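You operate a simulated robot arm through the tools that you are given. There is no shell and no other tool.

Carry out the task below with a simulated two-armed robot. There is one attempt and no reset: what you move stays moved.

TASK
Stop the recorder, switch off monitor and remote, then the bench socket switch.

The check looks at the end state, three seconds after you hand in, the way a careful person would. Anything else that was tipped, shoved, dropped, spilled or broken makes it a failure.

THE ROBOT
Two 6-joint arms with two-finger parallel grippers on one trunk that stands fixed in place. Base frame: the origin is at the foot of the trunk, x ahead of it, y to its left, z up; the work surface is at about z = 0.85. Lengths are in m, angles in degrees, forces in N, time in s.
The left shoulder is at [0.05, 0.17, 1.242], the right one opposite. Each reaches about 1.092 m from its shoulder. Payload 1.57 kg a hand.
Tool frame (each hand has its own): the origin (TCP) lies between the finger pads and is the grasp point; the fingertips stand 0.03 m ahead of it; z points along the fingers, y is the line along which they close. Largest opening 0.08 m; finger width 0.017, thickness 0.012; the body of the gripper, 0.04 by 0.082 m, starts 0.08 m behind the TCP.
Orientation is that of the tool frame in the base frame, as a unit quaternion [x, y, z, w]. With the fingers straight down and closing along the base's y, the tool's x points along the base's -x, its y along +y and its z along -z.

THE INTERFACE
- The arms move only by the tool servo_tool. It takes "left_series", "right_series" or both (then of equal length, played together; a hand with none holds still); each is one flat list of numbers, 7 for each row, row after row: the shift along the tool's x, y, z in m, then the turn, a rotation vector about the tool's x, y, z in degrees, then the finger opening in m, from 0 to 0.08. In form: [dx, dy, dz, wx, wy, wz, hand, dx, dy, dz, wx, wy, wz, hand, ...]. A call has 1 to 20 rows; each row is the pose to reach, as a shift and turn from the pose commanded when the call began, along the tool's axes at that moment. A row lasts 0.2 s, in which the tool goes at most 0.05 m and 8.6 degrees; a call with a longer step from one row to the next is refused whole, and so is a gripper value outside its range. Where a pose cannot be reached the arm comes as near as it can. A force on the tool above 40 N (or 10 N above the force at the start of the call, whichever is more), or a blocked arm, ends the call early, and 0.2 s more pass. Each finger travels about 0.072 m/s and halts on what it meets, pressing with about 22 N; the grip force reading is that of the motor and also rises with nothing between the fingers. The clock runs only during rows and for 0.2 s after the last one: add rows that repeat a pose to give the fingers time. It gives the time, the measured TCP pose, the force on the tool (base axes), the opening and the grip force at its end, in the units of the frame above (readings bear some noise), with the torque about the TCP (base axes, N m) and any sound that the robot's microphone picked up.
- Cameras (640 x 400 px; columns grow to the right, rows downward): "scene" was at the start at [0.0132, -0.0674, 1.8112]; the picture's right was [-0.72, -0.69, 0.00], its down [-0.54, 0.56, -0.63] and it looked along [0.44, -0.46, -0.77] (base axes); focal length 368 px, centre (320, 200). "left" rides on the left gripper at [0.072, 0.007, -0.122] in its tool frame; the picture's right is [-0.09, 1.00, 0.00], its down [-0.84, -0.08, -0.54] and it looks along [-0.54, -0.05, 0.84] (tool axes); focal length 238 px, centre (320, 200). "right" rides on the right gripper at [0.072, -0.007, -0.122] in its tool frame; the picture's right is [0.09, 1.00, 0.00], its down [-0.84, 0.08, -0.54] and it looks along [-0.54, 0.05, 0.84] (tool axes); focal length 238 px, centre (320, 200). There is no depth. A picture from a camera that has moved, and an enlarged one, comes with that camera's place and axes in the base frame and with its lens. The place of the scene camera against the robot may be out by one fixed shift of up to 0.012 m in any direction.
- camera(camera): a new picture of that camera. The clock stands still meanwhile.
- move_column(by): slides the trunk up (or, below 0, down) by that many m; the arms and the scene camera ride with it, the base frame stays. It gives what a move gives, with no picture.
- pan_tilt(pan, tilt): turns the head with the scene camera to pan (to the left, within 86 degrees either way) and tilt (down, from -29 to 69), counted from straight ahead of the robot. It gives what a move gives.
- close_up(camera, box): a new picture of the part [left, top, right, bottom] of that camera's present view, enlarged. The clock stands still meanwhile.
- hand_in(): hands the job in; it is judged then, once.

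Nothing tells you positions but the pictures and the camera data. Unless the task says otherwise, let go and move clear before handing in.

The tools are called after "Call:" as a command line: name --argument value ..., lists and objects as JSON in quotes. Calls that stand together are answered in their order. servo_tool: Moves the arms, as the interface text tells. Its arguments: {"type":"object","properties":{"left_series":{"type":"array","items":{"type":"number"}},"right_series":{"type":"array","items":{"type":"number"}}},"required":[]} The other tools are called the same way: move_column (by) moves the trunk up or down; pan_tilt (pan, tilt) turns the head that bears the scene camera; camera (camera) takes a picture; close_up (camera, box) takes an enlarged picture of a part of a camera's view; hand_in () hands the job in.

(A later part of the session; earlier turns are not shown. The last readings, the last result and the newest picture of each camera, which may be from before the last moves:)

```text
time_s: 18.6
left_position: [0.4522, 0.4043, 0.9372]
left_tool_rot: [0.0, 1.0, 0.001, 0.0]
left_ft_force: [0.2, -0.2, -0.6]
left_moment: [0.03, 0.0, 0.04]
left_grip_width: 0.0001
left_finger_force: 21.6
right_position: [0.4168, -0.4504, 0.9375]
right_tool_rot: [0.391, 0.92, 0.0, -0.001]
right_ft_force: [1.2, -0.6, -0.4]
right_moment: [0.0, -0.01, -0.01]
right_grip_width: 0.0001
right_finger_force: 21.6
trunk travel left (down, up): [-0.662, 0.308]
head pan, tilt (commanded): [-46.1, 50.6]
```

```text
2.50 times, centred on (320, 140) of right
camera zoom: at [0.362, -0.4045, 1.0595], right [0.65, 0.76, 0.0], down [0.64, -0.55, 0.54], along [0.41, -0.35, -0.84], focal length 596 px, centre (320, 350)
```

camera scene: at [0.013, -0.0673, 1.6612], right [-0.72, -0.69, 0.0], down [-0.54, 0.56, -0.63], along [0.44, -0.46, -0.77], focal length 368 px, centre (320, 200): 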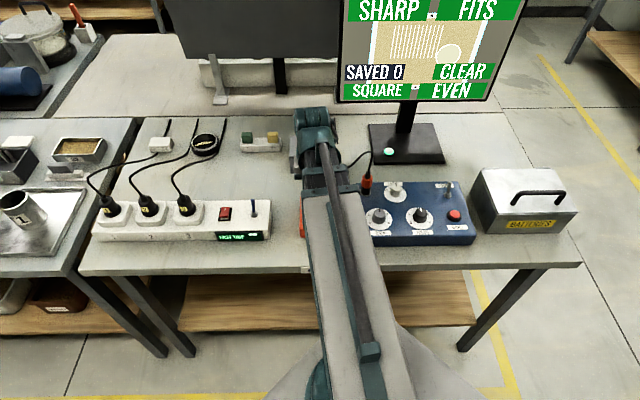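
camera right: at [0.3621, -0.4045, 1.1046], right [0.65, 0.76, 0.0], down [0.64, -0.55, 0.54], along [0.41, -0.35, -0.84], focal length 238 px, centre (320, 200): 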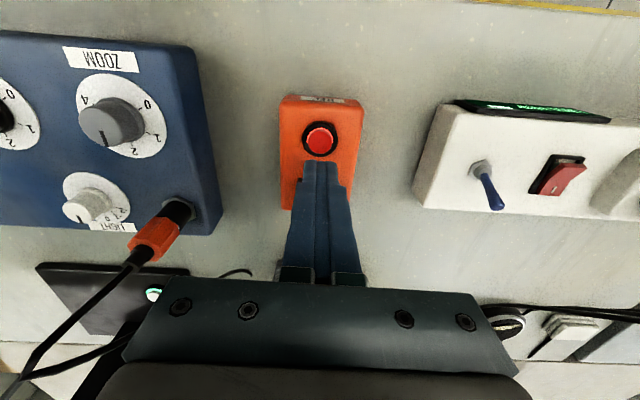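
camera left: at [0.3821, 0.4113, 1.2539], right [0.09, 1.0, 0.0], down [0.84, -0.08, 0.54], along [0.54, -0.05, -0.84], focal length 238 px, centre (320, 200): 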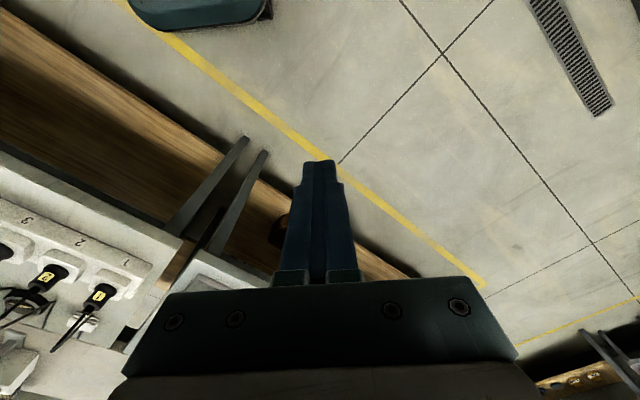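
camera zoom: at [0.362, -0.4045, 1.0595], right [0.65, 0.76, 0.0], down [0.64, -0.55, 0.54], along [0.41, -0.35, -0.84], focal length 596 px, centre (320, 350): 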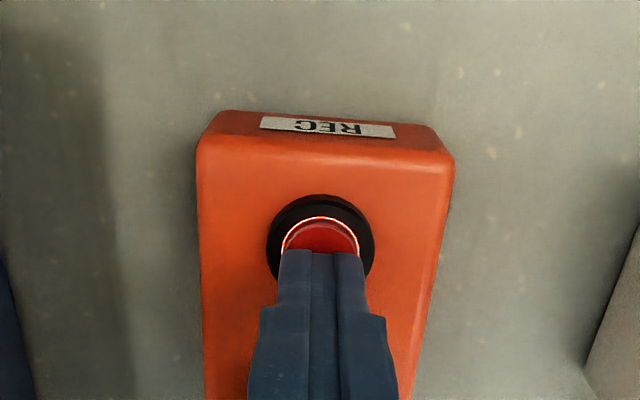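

The tip is just above the button but about 5 mm too far toward the back. I'll shift it 5 mm toward the operator side and then press down in small column steps.

Call:
servo_tool --right_series '[0.005, 0, 0, 0, 0, 0, 0]'

Call:
move_column --by -0.008

Call:
close_up --camera "right" --box '[240, 60, 400, 220]'

```text
time_s: 19.0
left_position: [0.4519, 0.4052, 0.9372]
left_tool_rot: [0.001, 1.0, 0.0, 0.0]
left_ft_force: [0.3, -0.4, 0.7]
left_moment: [0.01, -0.01, -0.03]
left_grip_width: 0.0
left_finger_force: 21.1
right_position: [0.4126, -0.4477, 0.9369]
right_tool_rot: [0.391, 0.921, 0.0, 0.0]
right_ft_force: [0.4, -0.7, 1.0]
right_moment: [0.01, -0.02, -0.01]
right_grip_width: 0.0
right_finger_force: 21.1
trunk travel left (down, up): [-0.662, 0.308]
head pan, tilt (commanded): [-46.1, 50.6]
```

```text
time_s: 19.6
left_position: [0.4513, 0.4046, 0.9292]
left_tool_rot: [0.0, 1.0, 0.0, 0.0]
left_ft_force: [-0.5, 0.3, 0.2]
left_moment: [0.02, 0.03, 0.04]
left_grip_width: 0.0
left_finger_force: 21.4
right_position: [0.4123, -0.449, 0.9298]
right_tool_rot: [0.39, 0.921, 0.0, 0.0]
right_ft_force: [0.5, 0.2, 1.4]
right_moment: [0.0, -0.01, 0.03]
right_grip_width: 0.0
right_finger_force: 21.4
trunk travel left (down, up): [-0.654, 0.316]
head pan, tilt (commanded): [-46.1, 50.6]
heard: click
```

```text
2.50 times, centred on (320, 140) of right
camera zoom: at [0.3585, -0.4009, 1.0515], right [0.65, 0.76, 0.0], down [0.64, -0.55, 0.54], along [0.41, -0.35, -0.84], focal length 596 px, centre (320, 350)
```

zoom: 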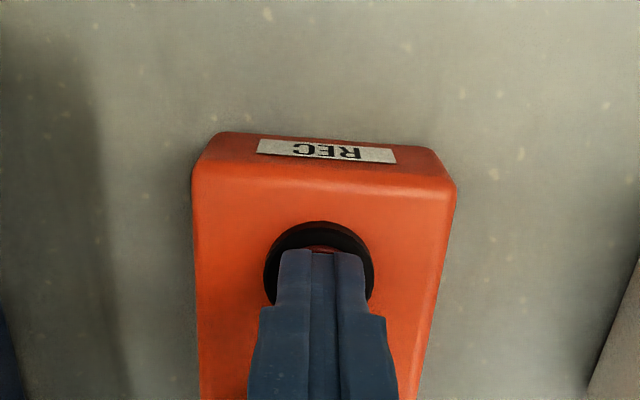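

A click was heard as the button was pressed. I'll raise the column and check the ring.

Call:
move_column --by 0.05

Call:
close_up --camera "right" --box '[240, 60, 400, 220]'

Call:
camera --camera "scene"

```text
time_s: 20.5
left_position: [0.4531, 0.4036, 0.9792]
left_tool_rot: [-0.001, 1.0, 0.0, 0.0]
left_ft_force: [0.5, -0.5, -0.2]
left_moment: [0.02, 0.01, 0.04]
left_grip_width: 0.0
left_finger_force: 21.0
right_position: [0.4126, -0.4471, 0.9794]
right_tool_rot: [0.391, 0.921, 0.0, 0.0]
right_ft_force: [-0.3, -1.0, -0.6]
right_moment: [0.01, 0.0, 0.0]
right_grip_width: 0.0
right_finger_force: 21.4
trunk travel left (down, up): [-0.704, 0.266]
head pan, tilt (commanded): [-46.1, 50.6]
```

```text
2.50 times, centred on (320, 140) of right
camera zoom: at [0.3587, -0.401, 1.1014], right [0.65, 0.76, 0.0], down [0.64, -0.55, 0.54], along [0.41, -0.35, -0.84], focal length 596 px, centre (320, 350)
```

zoom: 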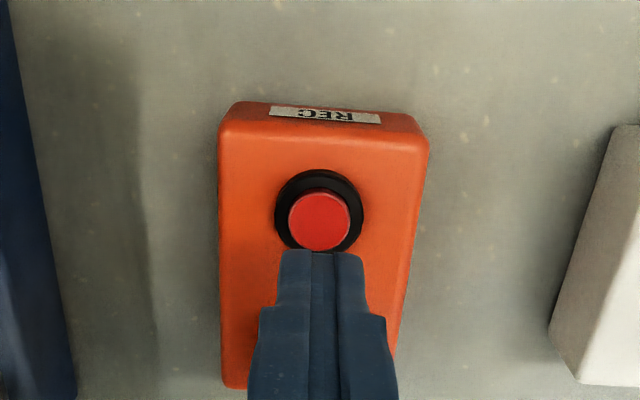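

```text
taken
camera scene: at [0.0133, -0.0673, 1.6582], right [-0.72, -0.69, 0.0], down [-0.54, 0.56, -0.63], along [0.44, -0.46, -0.77], focal length 368 px, centre (320, 200)
```

scene: 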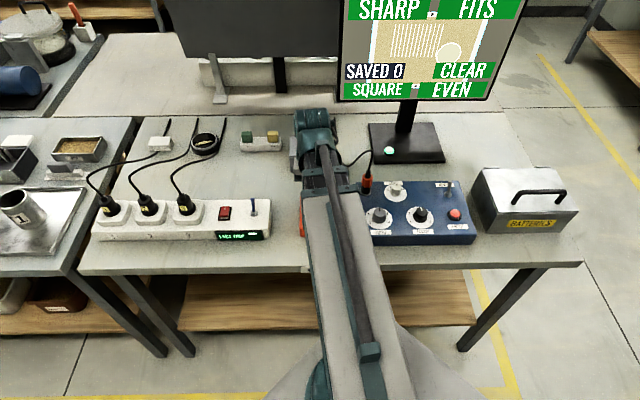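

The red ring went dark, so the recorder is stopped. I'll raise a little and take the right hand toward the monitor foot, tilting the fingers forward so the wrist stays clear of the screen, and stop 6 cm short to look.

Call:
close_up --camera "right" --box '[240, 60, 400, 220]'

Call:
move_column --by 0.07

Call:
servo_tool --right_series '[-0.0278, -0.0293, 0, 0, -3.125, 0, 0, -0.0555, -0.0586, 0, 0, -6.25, 0, 0, -0.0833, -0.0879, 0, 0, -9.375, 0, 0, -0.111, -0.1172, 0, 0, -12.5, 0, 0, -0.1388, -0.1464, 0, 0, -15.625, 0, 0, -0.1665, -0.1757, 0, 0, -18.75, 0, 0, -0.1943, -0.205, 0, 0, -21.875, 0, 0, -0.222, -0.2343, 0, 0, -25, 0, 0, -0.222, -0.2343, 0, 0, -25, 0, 0]'

Call:
camera --camera "right"

Call:
camera --camera "scene"

```text
2.50 times, centred on (320, 140) of right
camera zoom: at [0.3587, -0.401, 1.1014], right [0.65, 0.76, 0.0], down [0.64, -0.55, 0.54], along [0.41, -0.35, -0.84], focal length 596 px, centre (320, 350)
```

zoom: 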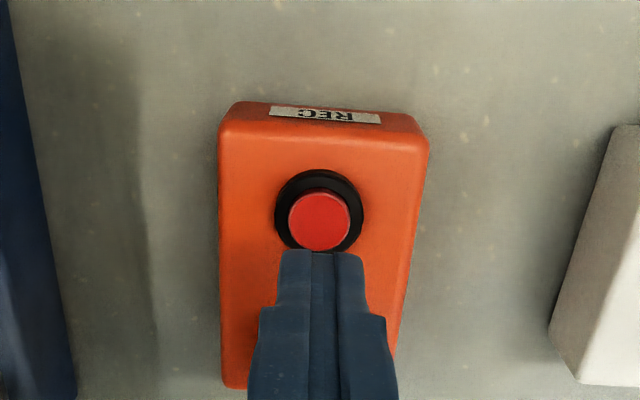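

```text
time_s: 21.6
left_position: [0.4526, 0.4038, 1.0497]
left_tool_rot: [0.0, 1.0, 0.0, 0.0]
left_ft_force: [1.3, -0.2, -0.1]
left_moment: [0.03, 0.03, 0.0]
left_grip_width: 0.0002
left_finger_force: 21.4
right_position: [0.4121, -0.4481, 1.0488]
right_tool_rot: [0.391, 0.92, 0.0, 0.001]
right_ft_force: [-0.4, 0.1, 0.1]
right_moment: [0.02, -0.04, 0.0]
right_grip_width: 0.0
right_finger_force: 21.9
trunk travel left (down, up): [-0.774, 0.196]
head pan, tilt (commanded): [-46.1, 50.6]
```

```text
time_s: 23.6
left_position: [0.452, 0.4037, 1.0497]
left_tool_rot: [0.0, 1.0, 0.0, 0.0]
left_ft_force: [0.0, 0.7, -0.4]
left_moment: [0.0, -0.01, -0.01]
left_grip_width: 0.0
left_finger_force: 20.9
right_position: [0.3994, -0.7717, 1.0693]
right_tool_rot: [0.381, 0.898, -0.085, 0.2]
right_ft_force: [-0.4, -0.6, 0.2]
right_moment: [0.02, -0.02, -0.01]
right_grip_width: 0.0002
right_finger_force: 21.5
right hand out of reach, approached as far as the arm can: row 3, 4, 5, 6, 7, 8, 9
trunk travel left (down, up): [-0.774, 0.196]
head pan, tilt (commanded): [-46.1, 50.6]
```

```text
taken
camera right: at [0.3139, -0.6916, 1.1504], right [0.66, 0.75, -0.04], down [0.42, -0.33, 0.85], along [0.62, -0.57, -0.53], focal length 238 px, centre (320, 200)
```

right: 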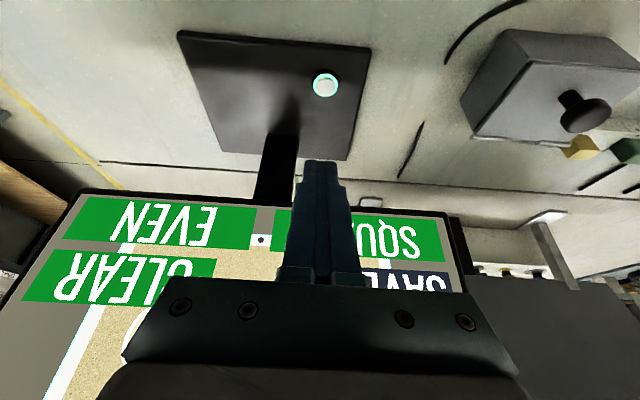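

```text
taken
camera scene: at [0.0131, -0.067, 1.7282], right [-0.72, -0.69, 0.0], down [-0.54, 0.56, -0.63], along [0.44, -0.46, -0.77], focal length 368 px, centre (320, 200)
```

scene: 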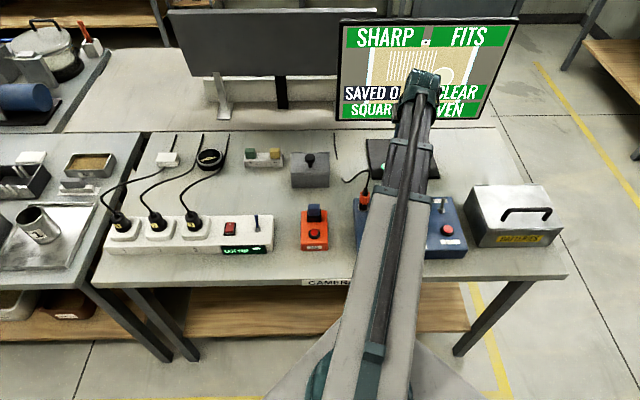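

The button is about 6 cm ahead and in line. I'll advance over it and lower the column to a hover just above.

Call:
servo_tool --right_series '[-0.0253, 0.001, 0.0118, 0, 0, 0, 0, -0.0505, 0.002, 0.0235, 0, 0, 0, 0, -0.0505, 0.002, 0.0235, 0, 0, 0, 0]'

Call:
camera --camera "right"

Call:
move_column --by -0.12

Call:
camera --camera "right"

Call:
camera --camera "scene"

```text
time_s: 24.4
left_position: [0.4528, 0.4038, 1.0482]
left_tool_rot: [0.0, 1.0, 0.0, 0.0]
left_ft_force: [-0.1, 0.1, 0.0]
left_moment: [-0.03, 0.01, -0.06]
left_grip_width: 0.0003
left_finger_force: 21.3
right_position: [0.4388, -0.8085, 1.0702]
right_tool_rot: [0.381, 0.899, -0.084, 0.199]
right_ft_force: [0.3, 0.2, -0.6]
right_moment: [0.01, -0.02, -0.04]
right_grip_width: 0.0
right_finger_force: 21.0
trunk travel left (down, up): [-0.774, 0.196]
head pan, tilt (commanded): [-46.1, 50.6]
```

```text
taken
camera right: at [0.3533, -0.7297, 1.1504], right [0.66, 0.75, -0.04], down [0.42, -0.33, 0.85], along [0.62, -0.57, -0.53], focal length 238 px, centre (320, 200)
```

right: 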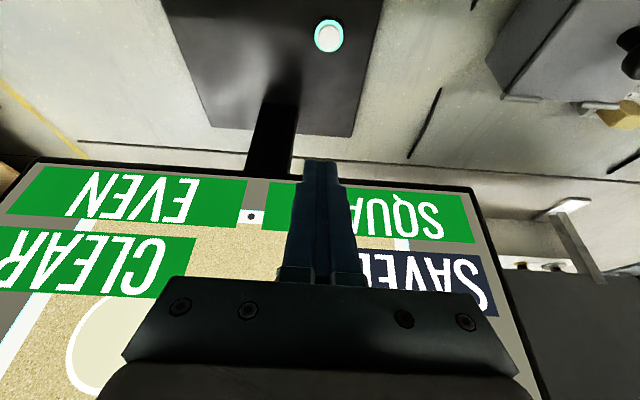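

```text
time_s: 25.9
left_position: [0.4527, 0.4041, 0.9289]
left_tool_rot: [0.001, 1.0, 0.0, 0.001]
left_ft_force: [0.0, 0.1, -0.4]
left_moment: [-0.02, -0.03, 0.0]
left_grip_width: 0.0002
left_finger_force: 21.5
right_position: [0.4382, -0.81, 0.9504]
right_tool_rot: [0.382, 0.899, -0.085, 0.199]
right_ft_force: [0.5, 0.8, 0.1]
right_moment: [0.01, -0.01, -0.02]
right_grip_width: 0.0
right_finger_force: 20.9
trunk travel left (down, up): [-0.654, 0.316]
head pan, tilt (commanded): [-46.1, 50.6]
```

```text
taken
camera right: at [0.3532, -0.7298, 1.0303], right [0.66, 0.75, -0.04], down [0.42, -0.33, 0.85], along [0.62, -0.57, -0.53], focal length 238 px, centre (320, 200)
```

right: 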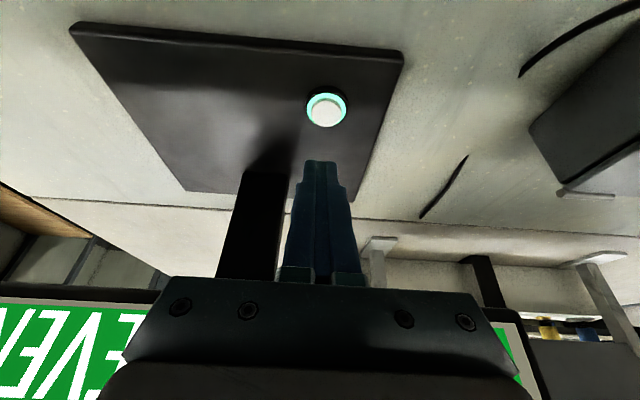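

```text
taken
camera scene: at [0.013, -0.0673, 1.6082], right [-0.72, -0.69, 0.0], down [-0.54, 0.56, -0.63], along [0.44, -0.46, -0.77], focal length 368 px, centre (320, 200)
```

scene: 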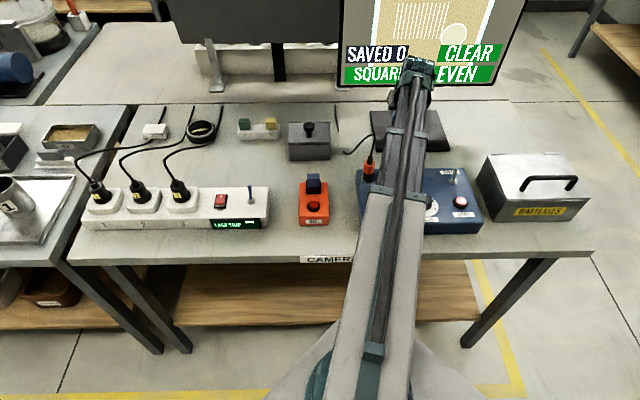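

The contact point projects almost onto the button (within 3 mm). I'll nudge 3 mm sideways and lower in small steps.

Call:
servo_tool --right_series '[0, 0.003, 0, 0, 0, 0, 0]'

Call:
move_column --by -0.036

Call:
close_up --camera "right" --box '[240, 80, 400, 220]'

```text
time_s: 26.2
left_position: [0.452, 0.4031, 0.9291]
left_tool_rot: [0.001, 1.0, 0.0, 0.0]
left_ft_force: [0.0, -0.2, 0.1]
left_moment: [-0.04, -0.01, -0.02]
left_grip_width: 0.0
left_finger_force: 21.1
right_position: [0.4414, -0.8072, 0.9503]
right_tool_rot: [0.382, 0.899, -0.084, 0.199]
right_ft_force: [-0.2, 0.1, -1.4]
right_moment: [-0.02, -0.02, 0.0]
right_grip_width: 0.0
right_finger_force: 21.3
trunk travel left (down, up): [-0.654, 0.316]
head pan, tilt (commanded): [-46.1, 50.6]
```

```text
time_s: 27.1
left_position: [0.4526, 0.4035, 0.8928]
left_tool_rot: [0.0, 1.0, 0.0, 0.0]
left_ft_force: [0.7, 0.9, -0.3]
left_moment: [-0.01, 0.02, -0.02]
left_grip_width: 0.0001
left_finger_force: 21.3
right_position: [0.4403, -0.8075, 0.9142]
right_tool_rot: [0.382, 0.899, -0.085, 0.199]
right_ft_force: [-0.3, 0.1, 0.3]
right_moment: [0.02, 0.0, 0.03]
right_grip_width: 0.0
right_finger_force: 21.5
trunk travel left (down, up): [-0.618, 0.352]
head pan, tilt (commanded): [-46.1, 50.6]
```

```text
2.86 times, centred on (320, 150) of right
camera zoom: at [0.3553, -0.7277, 0.9943], right [0.66, 0.75, -0.04], down [0.42, -0.33, 0.85], along [0.62, -0.57, -0.53], focal length 681 px, centre (320, 343)
```

zoom: 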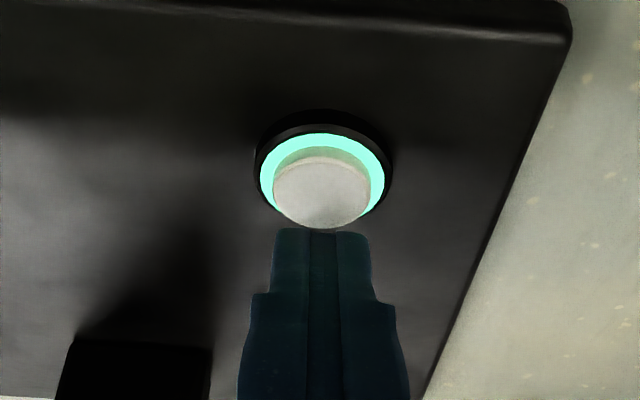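

The tip is aligned with the cap. I'll lower step by step until the click.

Call:
move_column --by -0.008

Call:
close_up --camera "right" --box '[240, 80, 400, 220]'

```text
time_s: 27.6
left_position: [0.4526, 0.4048, 0.8855]
left_tool_rot: [0.0, 1.0, -0.001, 0.0]
left_ft_force: [-0.6, -0.8, 0.5]
left_moment: [-0.01, -0.01, -0.01]
left_grip_width: 0.0
left_finger_force: 21.7
right_position: [0.4409, -0.8067, 0.9058]
right_tool_rot: [0.382, 0.899, -0.085, 0.199]
right_ft_force: [0.0, 0.0, 1.5]
right_moment: [0.0, -0.05, -0.05]
right_grip_width: 0.0
right_finger_force: 21.4
trunk travel left (down, up): [-0.61, 0.36]
head pan, tilt (commanded): [-46.1, 50.6]
heard: click
```

```text
2.86 times, centred on (320, 150) of right
camera zoom: at [0.3553, -0.7277, 0.9863], right [0.66, 0.75, -0.04], down [0.42, -0.33, 0.85], along [0.62, -0.57, -0.53], focal length 681 px, centre (320, 343)
```

zoom: 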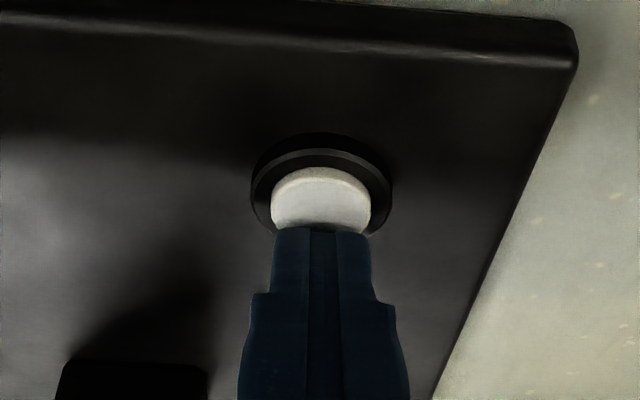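

A click, and the monitor's ring is dark. I'll raise the hand and confirm the screen is off.

Call:
move_column --by 0.09

Call:
camera --camera "right"

Call:
camera --camera "scene"

```text
time_s: 28.9
left_position: [0.4521, 0.4029, 0.9747]
left_tool_rot: [0.0, 1.0, 0.0, -0.001]
left_ft_force: [1.0, -0.7, -0.4]
left_moment: [-0.01, 0.02, 0.0]
left_grip_width: 0.0001
left_finger_force: 21.0
right_position: [0.4401, -0.8068, 0.9948]
right_tool_rot: [0.381, 0.899, -0.084, 0.199]
right_ft_force: [-0.3, 0.1, -0.6]
right_moment: [0.0, -0.02, 0.03]
right_grip_width: 0.0
right_finger_force: 20.9
trunk travel left (down, up): [-0.7, 0.27]
head pan, tilt (commanded): [-46.1, 50.6]
```

```text
taken
camera right: at [0.3554, -0.7278, 1.0762], right [0.66, 0.75, -0.04], down [0.42, -0.33, 0.84], along [0.62, -0.57, -0.53], focal length 238 px, centre (320, 200)
```

right: 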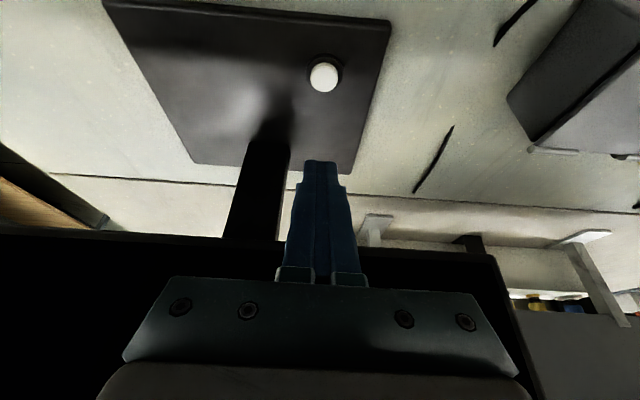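

```text
taken
camera scene: at [0.0132, -0.0674, 1.6541], right [-0.72, -0.69, 0.0], down [-0.54, 0.56, -0.63], along [0.44, -0.46, -0.77], focal length 368 px, centre (320, 200)
```

scene: 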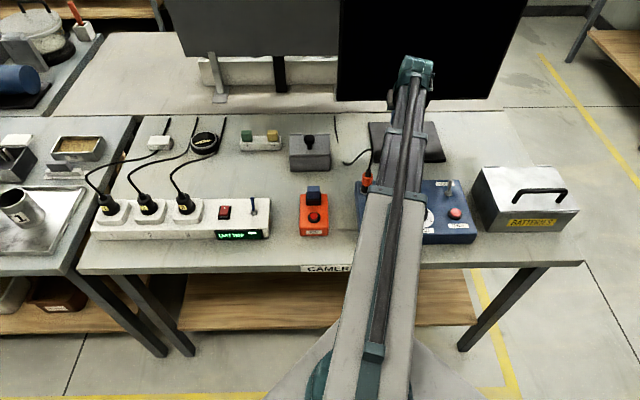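

The monitor is off. Next is the remote's POWER toggle, which leans away from the operator (tip about (0.218, -0.767, 0.933)). I'll raise, return the tool to vertical, and hover just behind the lever.

Call:
move_column --by 0.06

Call:
servo_tool --right_series '[0.0177, -0.0163, -0.0083, 0, 3.12, 0, 0, 0.0354, -0.0326, -0.0165, 0, 6.25, 0, 0, 0.053, -0.0489, -0.0248, 0, 9.37, 0, 0, 0.0707, -0.0653, -0.033, 0, 12.5, 0, 0, 0.0884, -0.0816, -0.0413, 0, 15.62, 0, 0, 0.106, -0.0979, -0.0495, 0, 18.75, 0, 0, 0.1237, -0.1142, -0.0578, 0, 21.87, 0, 0, 0.1414, -0.1305, -0.066, 0, 25, 0, 0, 0.1414, -0.1305, -0.066, 0, 25, 0, 0]'

Call:
camera --camera "right"

Call:
camera --camera "scene"

Call:
close_up --camera "scene" --box '[280, 160, 360, 260]'

```text
time_s: 29.9
left_position: [0.4513, 0.4026, 1.0358]
left_tool_rot: [0.0, 1.0, 0.0, 0.001]
left_ft_force: [-0.1, -0.6, -0.4]
left_moment: [0.03, 0.0, 0.01]
left_grip_width: 0.0
left_finger_force: 21.2
right_position: [0.4405, -0.8073, 1.0557]
right_tool_rot: [0.381, 0.899, -0.085, 0.2]
right_ft_force: [1.1, 0.5, 0.1]
right_moment: [-0.01, 0.01, -0.03]
right_grip_width: 0.0
right_finger_force: 21.0
trunk travel left (down, up): [-0.76, 0.21]
head pan, tilt (commanded): [-46.1, 50.6]
```

```text
time_s: 31.9
left_position: [0.4523, 0.4038, 1.0353]
left_tool_rot: [-0.001, 1.0, 0.0, 0.0]
left_ft_force: [-0.6, -0.3, -1.2]
left_moment: [-0.01, 0.02, -0.04]
left_grip_width: 0.0
left_finger_force: 21.6
right_position: [0.2398, -0.7844, 1.0359]
right_tool_rot: [0.39, 0.921, 0.0, 0.0]
right_ft_force: [0.8, 0.1, -0.5]
right_moment: [-0.01, 0.03, 0.02]
right_grip_width: 0.0001
right_finger_force: 21.3
right hand out of reach, approached as far as the arm can: row 1, 2, 3, 4, 5, 6, 7, 8, 9
trunk travel left (down, up): [-0.76, 0.21]
head pan, tilt (commanded): [-46.1, 50.6]
```

```text
taken
camera right: at [0.1846, -0.738, 1.1575], right [0.65, 0.76, 0.0], down [0.64, -0.55, 0.54], along [0.41, -0.35, -0.84], focal length 238 px, centre (320, 200)
```

right: 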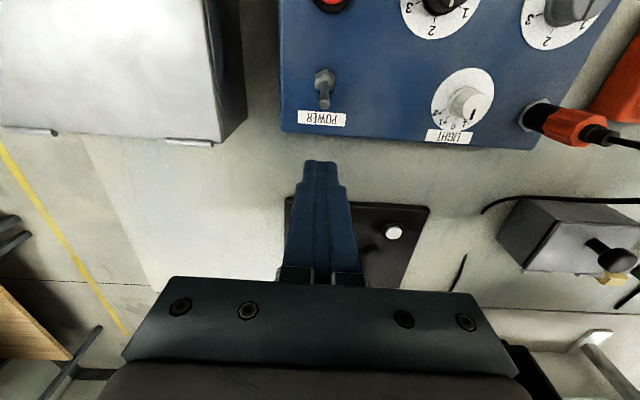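

```text
taken
camera scene: at [0.0131, -0.0673, 1.7142], right [-0.72, -0.69, 0.0], down [-0.54, 0.56, -0.63], along [0.44, -0.46, -0.77], focal length 368 px, centre (320, 200)
```

scene: 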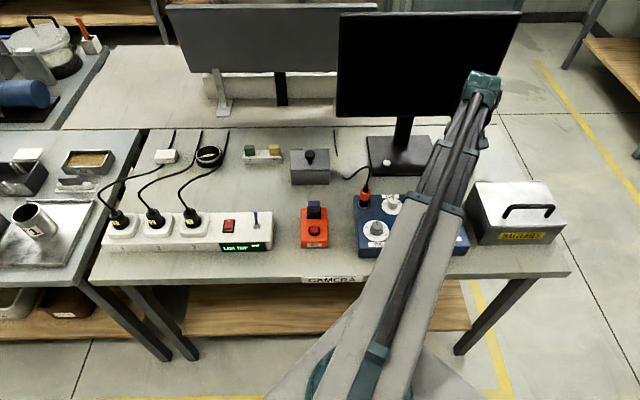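

```text
4.00 times, centred on (320, 210) of scene
camera zoom: at [0.0131, -0.0673, 1.7142], right [-0.72, -0.69, 0.0], down [-0.54, 0.56, -0.63], along [0.44, -0.46, -0.77], focal length 1473 px, centre (320, 160)
```

zoom: 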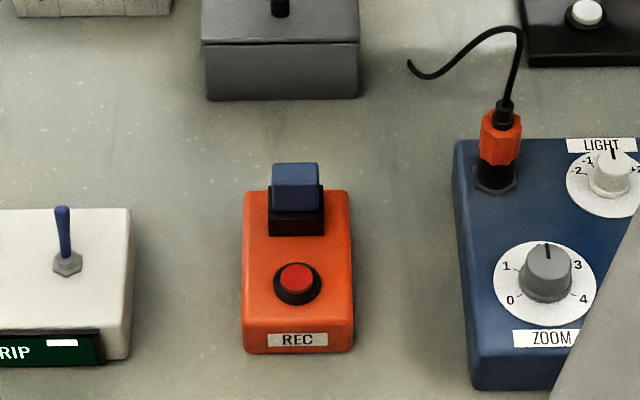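

The recorder ring stays dark. I'll zoom on the POWER toggle from this nearby view to refine its position.

Call:
close_up --camera "right" --box '[260, 40, 380, 180]'

```text
2.86 times, centred on (320, 110) of right
camera zoom: at [0.1846, -0.738, 1.1575], right [0.65, 0.76, 0.0], down [0.64, -0.55, 0.54], along [0.41, -0.35, -0.84], focal length 681 px, centre (320, 457)
```

zoom: 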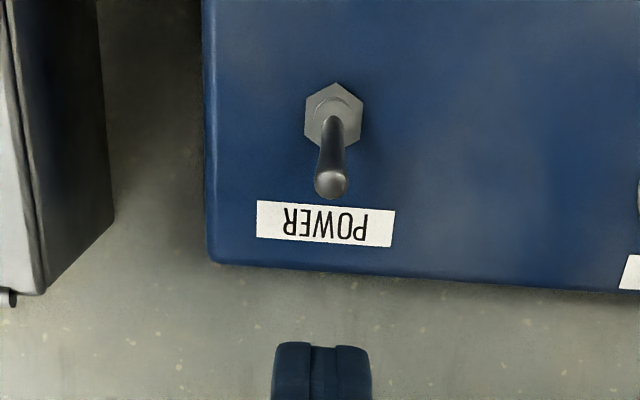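

The lever tip is about 2 cm in front of the fingertips and well aligned sideways. I'll lower the column so the tips sit beside the lever, just above the box top.

Call:
move_column --by -0.09

Call:
close_up --camera "right" --box '[240, 40, 400, 200]'

```text
time_s: 33.1
left_position: [0.4515, 0.4032, 0.9465]
left_tool_rot: [0.0, 1.0, 0.0, 0.0]
left_ft_force: [-0.4, -0.4, -0.4]
left_moment: [-0.01, 0.0, -0.01]
left_grip_width: 0.0
left_finger_force: 21.3
right_position: [0.2388, -0.7854, 0.9457]
right_tool_rot: [0.391, 0.92, 0.0, 0.0]
right_ft_force: [-0.5, 0.4, 0.3]
right_moment: [0.01, -0.03, -0.04]
right_grip_width: 0.0002
right_finger_force: 21.7
trunk travel left (down, up): [-0.67, 0.3]
head pan, tilt (commanded): [-46.1, 50.6]
```

```text
2.50 times, centred on (320, 120) of right
camera zoom: at [0.1847, -0.738, 1.0675], right [0.65, 0.76, 0.0], down [0.64, -0.55, 0.54], along [0.41, -0.35, -0.84], focal length 596 px, centre (320, 400)
```

zoom: 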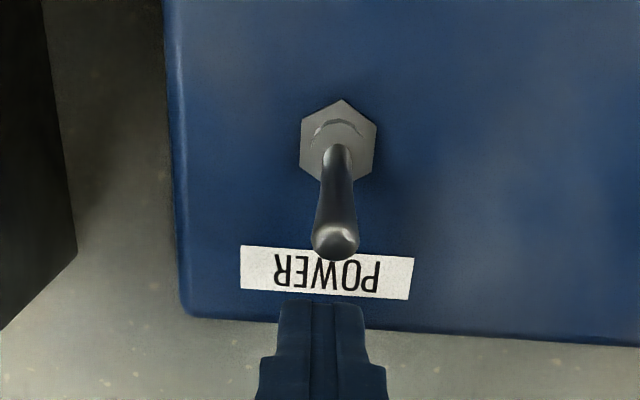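

The fingers are behind the lever with clearance. I'll push slowly toward the operator, through the lever's centre.

Call:
servo_tool --right_series '[0, 0.003, 0, 0, 0, 0, 0, 0.008, 0.003, 0, 0, 0, 0, 0, 0.014, 0.003, 0, 0, 0, 0, 0, 0.02, 0.003, 0, 0, 0, 0, 0, 0.025, 0.003, 0, 0, 0, 0, 0, 0.03, 0.003, 0, 0, 0, 0, 0]'

Call:
close_up --camera "right" --box '[240, 40, 400, 200]'

```text
time_s: 34.5
left_position: [0.4517, 0.4039, 0.9452]
left_tool_rot: [0.0, 1.0, -0.001, 0.0]
left_ft_force: [0.2, -0.2, 0.9]
left_moment: [-0.02, 0.0, -0.01]
left_grip_width: 0.0002
left_finger_force: 21.6
right_position: [0.2202, -0.7614, 0.9448]
right_tool_rot: [0.39, 0.921, 0.0, 0.0]
right_ft_force: [-0.5, -1.3, -0.8]
right_moment: [0.0, -0.02, -0.01]
right_grip_width: 0.0
right_finger_force: 21.5
trunk travel left (down, up): [-0.67, 0.3]
head pan, tilt (commanded): [-46.1, 50.6]
```

```text
2.50 times, centred on (320, 120) of right
camera zoom: at [0.1662, -0.7143, 1.0675], right [0.65, 0.76, 0.0], down [0.64, -0.55, 0.54], along [0.41, -0.35, -0.84], focal length 596 px, centre (320, 400)
```

zoom: 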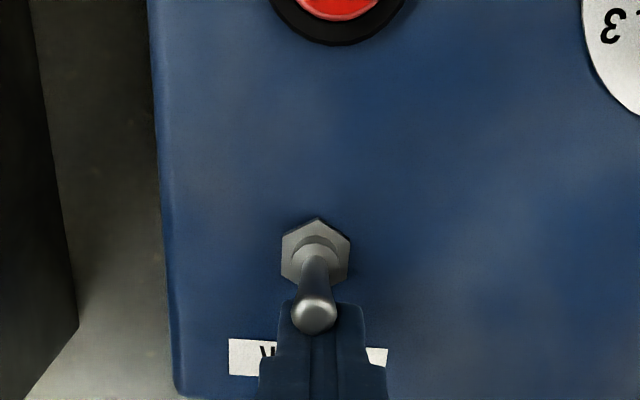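

The fingers are touching the lever. I'll keep pushing through the centre in small steps.

Call:
servo_tool --right_series '[0.004, 0, 0, 0, 0, 0, 0, 0.008, 0, 0, 0, 0, 0, 0, 0.012, 0, 0, 0, 0, 0, 0]'

Call:
close_up --camera "right" --box '[240, 40, 400, 200]'

```text
time_s: 35.3
left_position: [0.4536, 0.4045, 0.9449]
left_tool_rot: [0.001, 1.0, 0.001, -0.001]
left_ft_force: [1.2, 0.0, 0.1]
left_moment: [0.0, -0.01, -0.01]
left_grip_width: 0.0
left_finger_force: 21.4
right_position: [0.2164, -0.7559, 0.9448]
right_tool_rot: [0.39, 0.921, -0.002, 0.003]
right_ft_force: [20.6, -24.1, 11.2]
right_moment: [-0.54, -0.49, 0.11]
right_grip_width: 0.0002
right_finger_force: 21.7
trunk travel left (down, up): [-0.67, 0.3]
head pan, tilt (commanded): [-46.1, 50.6]
```

```text
2.50 times, centred on (320, 120) of right
camera zoom: at [0.1617, -0.7094, 1.0661], right [0.65, 0.76, 0.0], down [0.64, -0.54, 0.55], along [0.42, -0.36, -0.84], focal length 596 px, centre (320, 400)
```

zoom: 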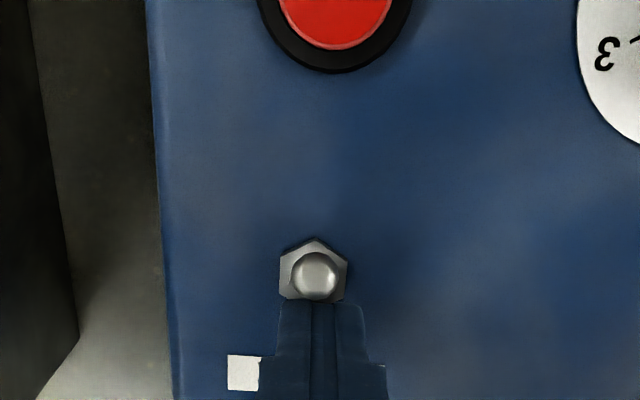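

The lever now points toward the operator and the reaction force shows it's at its stop. I'll back off immediately and look at whether it stays flipped and that the box hasn't shifted.

Call:
servo_tool --right_series '[-0.008, 0, 0, 0, 0, 0, 0, -0.02, 0, 0, 0, 0, 0, 0, -0.034, 0, 0, 0, 0, 0, 0]'

Call:
close_up --camera "right" --box '[240, 40, 400, 200]'

```text
time_s: 36.1
left_position: [0.4516, 0.4043, 0.9459]
left_tool_rot: [0.0, 1.0, -0.001, -0.001]
left_ft_force: [0.2, 0.2, 0.3]
left_moment: [0.02, 0.02, 0.03]
left_grip_width: 0.0
left_finger_force: 21.1
right_position: [0.2357, -0.7769, 0.9448]
right_tool_rot: [0.391, 0.92, 0.001, -0.001]
right_ft_force: [-0.2, -0.1, 0.2]
right_moment: [-0.02, 0.04, -0.01]
right_grip_width: 0.0001
right_finger_force: 21.5
trunk travel left (down, up): [-0.67, 0.3]
head pan, tilt (commanded): [-46.1, 50.6]
```

```text
2.50 times, centred on (320, 120) of right
camera zoom: at [0.1813, -0.7299, 1.0675], right [0.65, 0.76, 0.0], down [0.64, -0.55, 0.54], along [0.41, -0.35, -0.84], focal length 596 px, centre (320, 400)
```

zoom: 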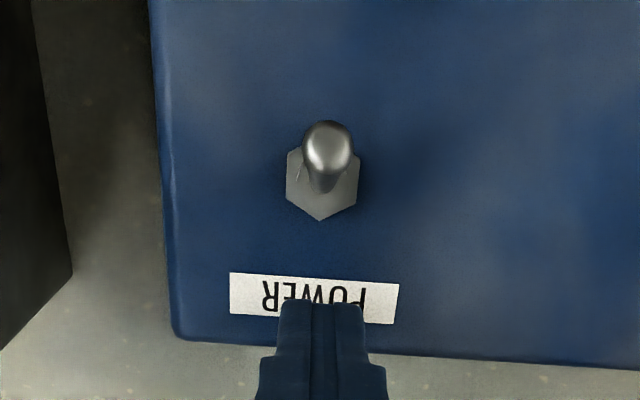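

The POWER lever is fully flipped to the off side and the box hasn't moved. Next is the strip's red rocker: its near end is raised and must be pressed, at about (0.580, -0.293, 0.905). I'll raise, travel there high, and tilt the fingers slightly.

Call:
move_column --by 0.1

Call:
close_up --camera "right" --box '[200, 0, 440, 180]'

Call:
servo_tool --right_series '[0.008, 0.0417, 0, 0, -1.43, 0, 0, 0.016, 0.0834, 0, 0, -2.86, 0, 0, 0.024, 0.125, 0, 0, -4.29, 0, 0, 0.032, 0.1667, 0, 0, -5.71, 0, 0, 0.04, 0.2084, 0, 0, -7.14, 0, 0, 0.048, 0.25, 0, 0, -8.57, 0, 0, 0.056, 0.2918, 0, 0, -10, 0, 0, 0.064, 0.3334, 0, 0, -11.43, 0, 0, 0.072, 0.375, 0, 0, -12.86, 0, 0, 0.08, 0.4168, 0, 0, -14.29, 0, 0, 0.088, 0.4585, 0, 0, -15.71, 0, 0, 0.096, 0.5, 0, 0, -17.14, 0, 0, 0.104, 0.5418, 0, 0, -18.57, 0, 0, 0.112, 0.5835, 0, 0, -20, 0, 0, 0.112, 0.5835, 0, 0, -20, 0, 0]'

Call:
camera --camera "right"

Call:
camera --camera "scene"

```text
time_s: 37.5
left_position: [0.4525, 0.4052, 1.0452]
left_tool_rot: [0.0, 1.0, 0.0, 0.0]
left_ft_force: [0.0, 0.2, -0.3]
left_moment: [0.03, 0.0, 0.0]
left_grip_width: 0.0003
left_finger_force: 21.5
right_position: [0.237, -0.777, 1.0455]
right_tool_rot: [0.391, 0.92, 0.0, 0.0]
right_ft_force: [-0.6, 0.4, -0.1]
right_moment: [0.02, 0.01, 0.0]
right_grip_width: 0.0
right_finger_force: 21.7
trunk travel left (down, up): [-0.77, 0.2]
head pan, tilt (commanded): [-46.1, 50.6]
```

```text
2.22 times, centred on (320, 90) of right
camera zoom: at [0.182, -0.7303, 1.1674], right [0.65, 0.76, 0.0], down [0.64, -0.55, 0.54], along [0.41, -0.35, -0.84], focal length 530 px, centre (320, 444)
```

zoom: 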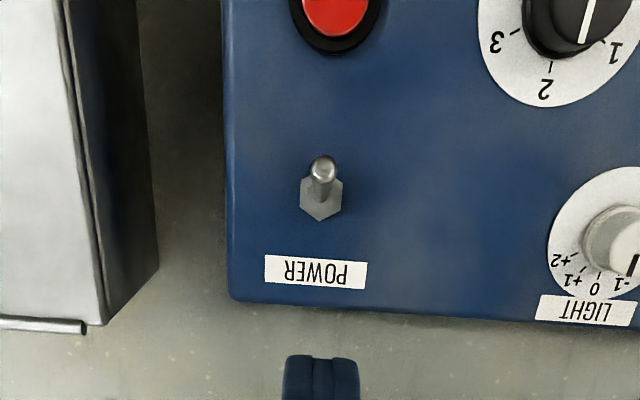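

```text
time_s: 40.6
left_position: [0.4522, 0.4033, 1.045]
left_tool_rot: [0.0, 1.0, -0.001, 0.001]
left_ft_force: [-0.2, 0.4, 0.3]
left_moment: [-0.01, 0.04, -0.02]
left_grip_width: 0.0001
left_finger_force: 21.4
right_position: [0.5775, -0.2914, 1.0587]
right_tool_rot: [0.384, 0.907, -0.067, 0.16]
right_ft_force: [-0.1, 0.6, -0.2]
right_moment: [0.01, -0.04, -0.02]
right_grip_width: 0.0
right_finger_force: 21.7
right hand out of reach, approached as far as the arm can: row 7, 8, 9, 10, 11, 12, 13, 14, 15
trunk travel left (down, up): [-0.77, 0.2]
head pan, tilt (commanded): [-46.1, 50.6]
```

```text
taken
camera right: at [0.4978, -0.2171, 1.1488], right [0.66, 0.75, -0.03], down [0.47, -0.38, 0.8], along [0.59, -0.54, -0.6], focal length 238 px, centre (320, 200)
```

right: 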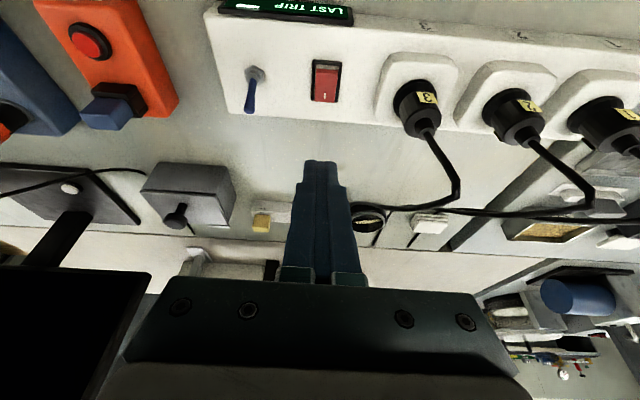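

```text
taken
camera scene: at [0.0129, -0.0675, 1.7242], right [-0.72, -0.69, 0.0], down [-0.54, 0.56, -0.63], along [0.44, -0.46, -0.77], focal length 368 px, centre (320, 200)
```

scene: 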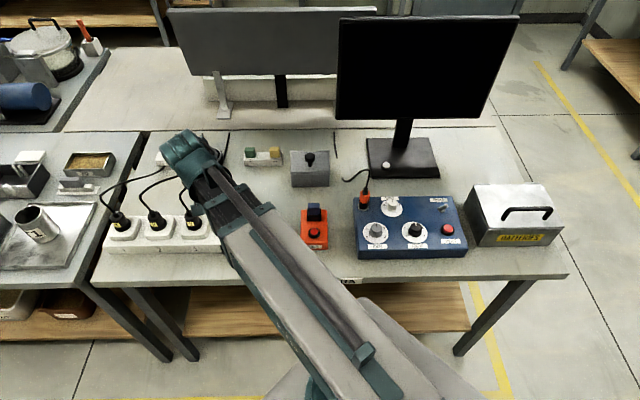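

The hand is above the strip and everything else looks undisturbed. I'll zoom in on the remote's toggle and on the rocker for final alignment.

Call:
close_up --camera "scene" --box '[340, 130, 480, 270]'

Call:
close_up --camera "right" --box '[200, 0, 460, 180]'

```text
2.86 times, centred on (410, 200) of scene
camera zoom: at [0.0129, -0.0675, 1.7242], right [-0.72, -0.69, 0.0], down [-0.54, 0.56, -0.63], along [0.44, -0.46, -0.77], focal length 1052 px, centre (63, 200)
```

zoom: 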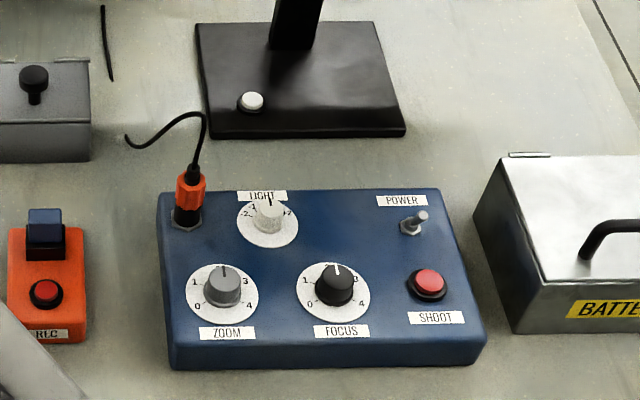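

```text
2.22 times, centred on (330, 90) of right
camera zoom: at [0.4978, -0.2171, 1.1488], right [0.66, 0.75, -0.03], down [0.47, -0.38, 0.8], along [0.59, -0.54, -0.6], focal length 530 px, centre (298, 444)
```

zoom: 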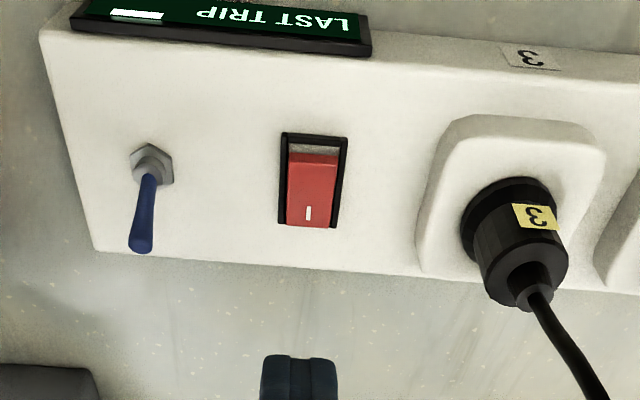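

Alignment is within about 3 mm. I'll make that small correction and lower to just above the rocker.

Call:
servo_tool --right_series '[0.0019, 0.003, -0.0007, 0, 0, 0, 0]'

Call:
move_column --by -0.098

Call:
close_up --camera "right" --box '[240, 60, 400, 200]'

```text
time_s: 41.0
left_position: [0.4515, 0.4036, 1.0443]
left_tool_rot: [0.001, 1.0, -0.001, 0.0]
left_ft_force: [-1.0, 0.6, 0.4]
left_moment: [-0.02, 0.01, -0.04]
left_grip_width: 0.0
left_finger_force: 21.7
right_position: [0.5776, -0.2877, 1.059]
right_tool_rot: [0.385, 0.906, -0.068, 0.16]
right_ft_force: [-0.2, 0.5, -0.4]
right_moment: [0.02, 0.02, 0.01]
right_grip_width: 0.0001
right_finger_force: 21.5
trunk travel left (down, up): [-0.77, 0.2]
head pan, tilt (commanded): [-46.1, 50.6]
```

```text
time_s: 42.4
left_position: [0.4534, 0.403, 0.946]
left_tool_rot: [0.0, 1.0, 0.0, 0.0]
left_ft_force: [0.5, -0.2, 0.1]
left_moment: [0.01, 0.03, -0.03]
left_grip_width: 0.0001
left_finger_force: 21.7
right_position: [0.5788, -0.2884, 0.9611]
right_tool_rot: [0.384, 0.907, -0.067, 0.16]
right_ft_force: [-0.4, 0.5, 0.2]
right_moment: [-0.01, 0.03, -0.03]
right_grip_width: 0.0001
right_finger_force: 21.4
trunk travel left (down, up): [-0.672, 0.298]
head pan, tilt (commanded): [-46.1, 50.6]
```

```text
2.86 times, centred on (320, 130) of right
camera zoom: at [0.4984, -0.2137, 1.0509], right [0.66, 0.75, -0.03], down [0.47, -0.38, 0.8], along [0.59, -0.54, -0.6], focal length 681 px, centre (320, 400)
```

zoom: 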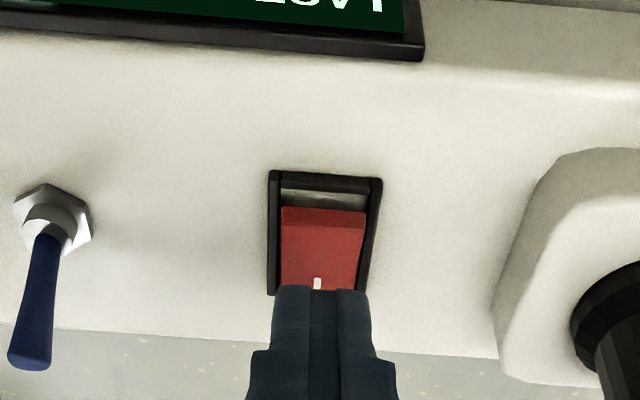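

The tip is right over the raised near end of the rocker. I'll lower in small steps, watching force and sound.

Call:
move_column --by -0.012

Call:
move_column --by -0.005

Call:
close_up --camera "right" --box '[240, 60, 400, 200]'

```text
time_s: 43.0
left_position: [0.4513, 0.4047, 0.9361]
left_tool_rot: [-0.001, 1.0, -0.001, 0.0]
left_ft_force: [0.5, -0.6, 0.3]
left_moment: [-0.01, 0.02, -0.05]
left_grip_width: 0.0
left_finger_force: 21.4
right_position: [0.5795, -0.2872, 0.9491]
right_tool_rot: [0.385, 0.906, -0.068, 0.159]
right_ft_force: [-0.2, 0.6, 0.8]
right_moment: [0.05, 0.0, 0.03]
right_grip_width: 0.0
right_finger_force: 21.8
trunk travel left (down, up): [-0.66, 0.31]
head pan, tilt (commanded): [-46.1, 50.6]
```

```text
time_s: 43.5
left_position: [0.4523, 0.4039, 0.9306]
left_tool_rot: [-0.001, 1.0, -0.001, 0.0]
left_ft_force: [-0.1, -0.3, 0.1]
left_moment: [-0.01, 0.01, -0.01]
left_grip_width: 0.0
left_finger_force: 21.0
right_position: [0.5777, -0.2877, 0.9434]
right_tool_rot: [0.385, 0.906, -0.068, 0.159]
right_ft_force: [0.4, 0.0, -0.1]
right_moment: [0.01, 0.04, -0.01]
right_grip_width: 0.0001
right_finger_force: 21.1
trunk travel left (down, up): [-0.655, 0.315]
head pan, tilt (commanded): [-46.1, 50.6]
```

```text
2.86 times, centred on (320, 130) of right
camera zoom: at [0.4984, -0.2137, 1.0338], right [0.66, 0.75, -0.03], down [0.47, -0.38, 0.8], along [0.59, -0.54, -0.6], focal length 681 px, centre (320, 400)
```

zoom: 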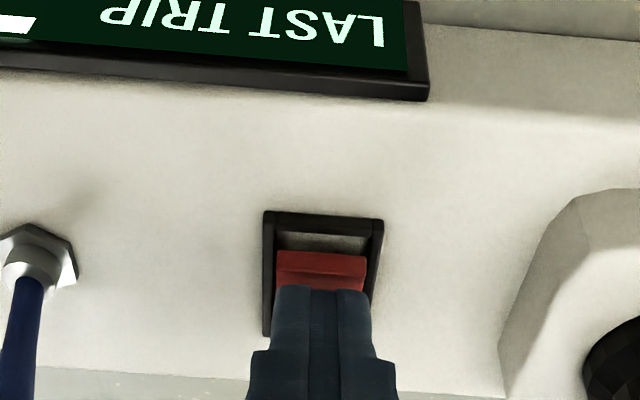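

No contact yet (tip at about z 0.912). I'll continue down in 4 mm steps.

Call:
move_column --by -0.004

Call:
move_column --by -0.004

Call:
close_up --camera "right" --box '[240, 60, 400, 200]'

```text
time_s: 44.0
left_position: [0.4529, 0.4047, 0.9257]
left_tool_rot: [0.0, 1.0, 0.0, 0.001]
left_ft_force: [-0.3, 0.2, 0.1]
left_moment: [0.01, -0.04, -0.01]
left_grip_width: 0.0
left_finger_force: 21.3
right_position: [0.5785, -0.2871, 0.9394]
right_tool_rot: [0.385, 0.906, -0.067, 0.16]
right_ft_force: [-0.1, -0.2, 0.0]
right_moment: [0.0, -0.01, -0.01]
right_grip_width: 0.0001
right_finger_force: 21.3
trunk travel left (down, up): [-0.651, 0.319]
head pan, tilt (commanded): [-46.1, 50.6]
```

```text
time_s: 44.6
left_position: [0.453, 0.403, 0.9218]
left_tool_rot: [0.0, 1.0, 0.0, 0.0]
left_ft_force: [0.0, -0.1, 0.3]
left_moment: [-0.01, 0.0, 0.03]
left_grip_width: 0.0
left_finger_force: 21.0
right_position: [0.579, -0.288, 0.9346]
right_tool_rot: [0.385, 0.906, -0.068, 0.16]
right_ft_force: [-0.9, -0.2, 0.1]
right_moment: [0.0, 0.04, -0.01]
right_grip_width: 0.0
right_finger_force: 21.5
trunk travel left (down, up): [-0.647, 0.323]
head pan, tilt (commanded): [-46.1, 50.6]
```

```text
2.86 times, centred on (320, 130) of right
camera zoom: at [0.4986, -0.2138, 1.0257], right [0.66, 0.75, -0.03], down [0.47, -0.38, 0.8], along [0.59, -0.54, -0.6], focal length 681 px, centre (320, 400)
```

zoom: 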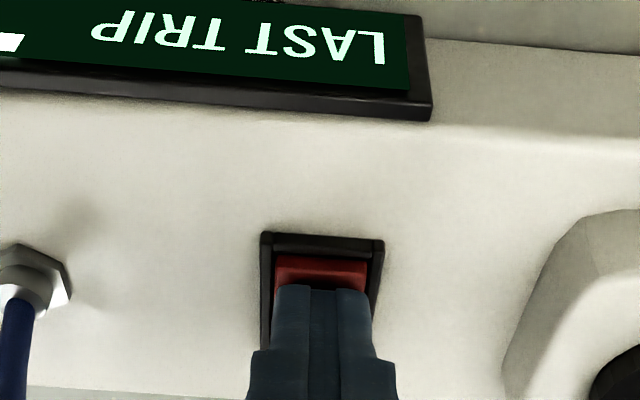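

The rocker seems to be rotating with almost no force. I'll continue a few more millimetres.

Call:
move_column --by -0.003

Call:
close_up --camera "right" --box '[240, 60, 400, 200]'

```text
time_s: 45.2
left_position: [0.4507, 0.4048, 0.9207]
left_tool_rot: [0.0, 1.0, -0.001, 0.0]
left_ft_force: [-0.1, 0.3, 0.4]
left_moment: [0.03, 0.0, -0.02]
left_grip_width: 0.0001
left_finger_force: 21.7
right_position: [0.578, -0.2872, 0.9348]
right_tool_rot: [0.385, 0.906, -0.069, 0.163]
right_ft_force: [-2.9, 2.8, 23.3]
right_moment: [0.02, 0.06, -0.14]
right_grip_width: 0.0
right_finger_force: 21.2
trunk travel left (down, up): [-0.645, 0.325]
head pan, tilt (commanded): [-46.1, 50.6]
stopped: the force on the tool passed its limit at 41 N (the readings are from after the stop); the commanded pose is now the measured one
```

```text
2.86 times, centred on (320, 130) of right
camera zoom: at [0.4978, -0.2133, 1.0245], right [0.66, 0.75, -0.03], down [0.47, -0.37, 0.8], along [0.59, -0.54, -0.6], focal length 681 px, centre (320, 400)
```

zoom: 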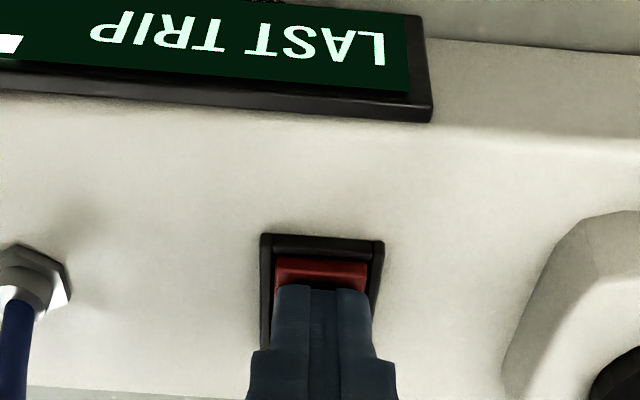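

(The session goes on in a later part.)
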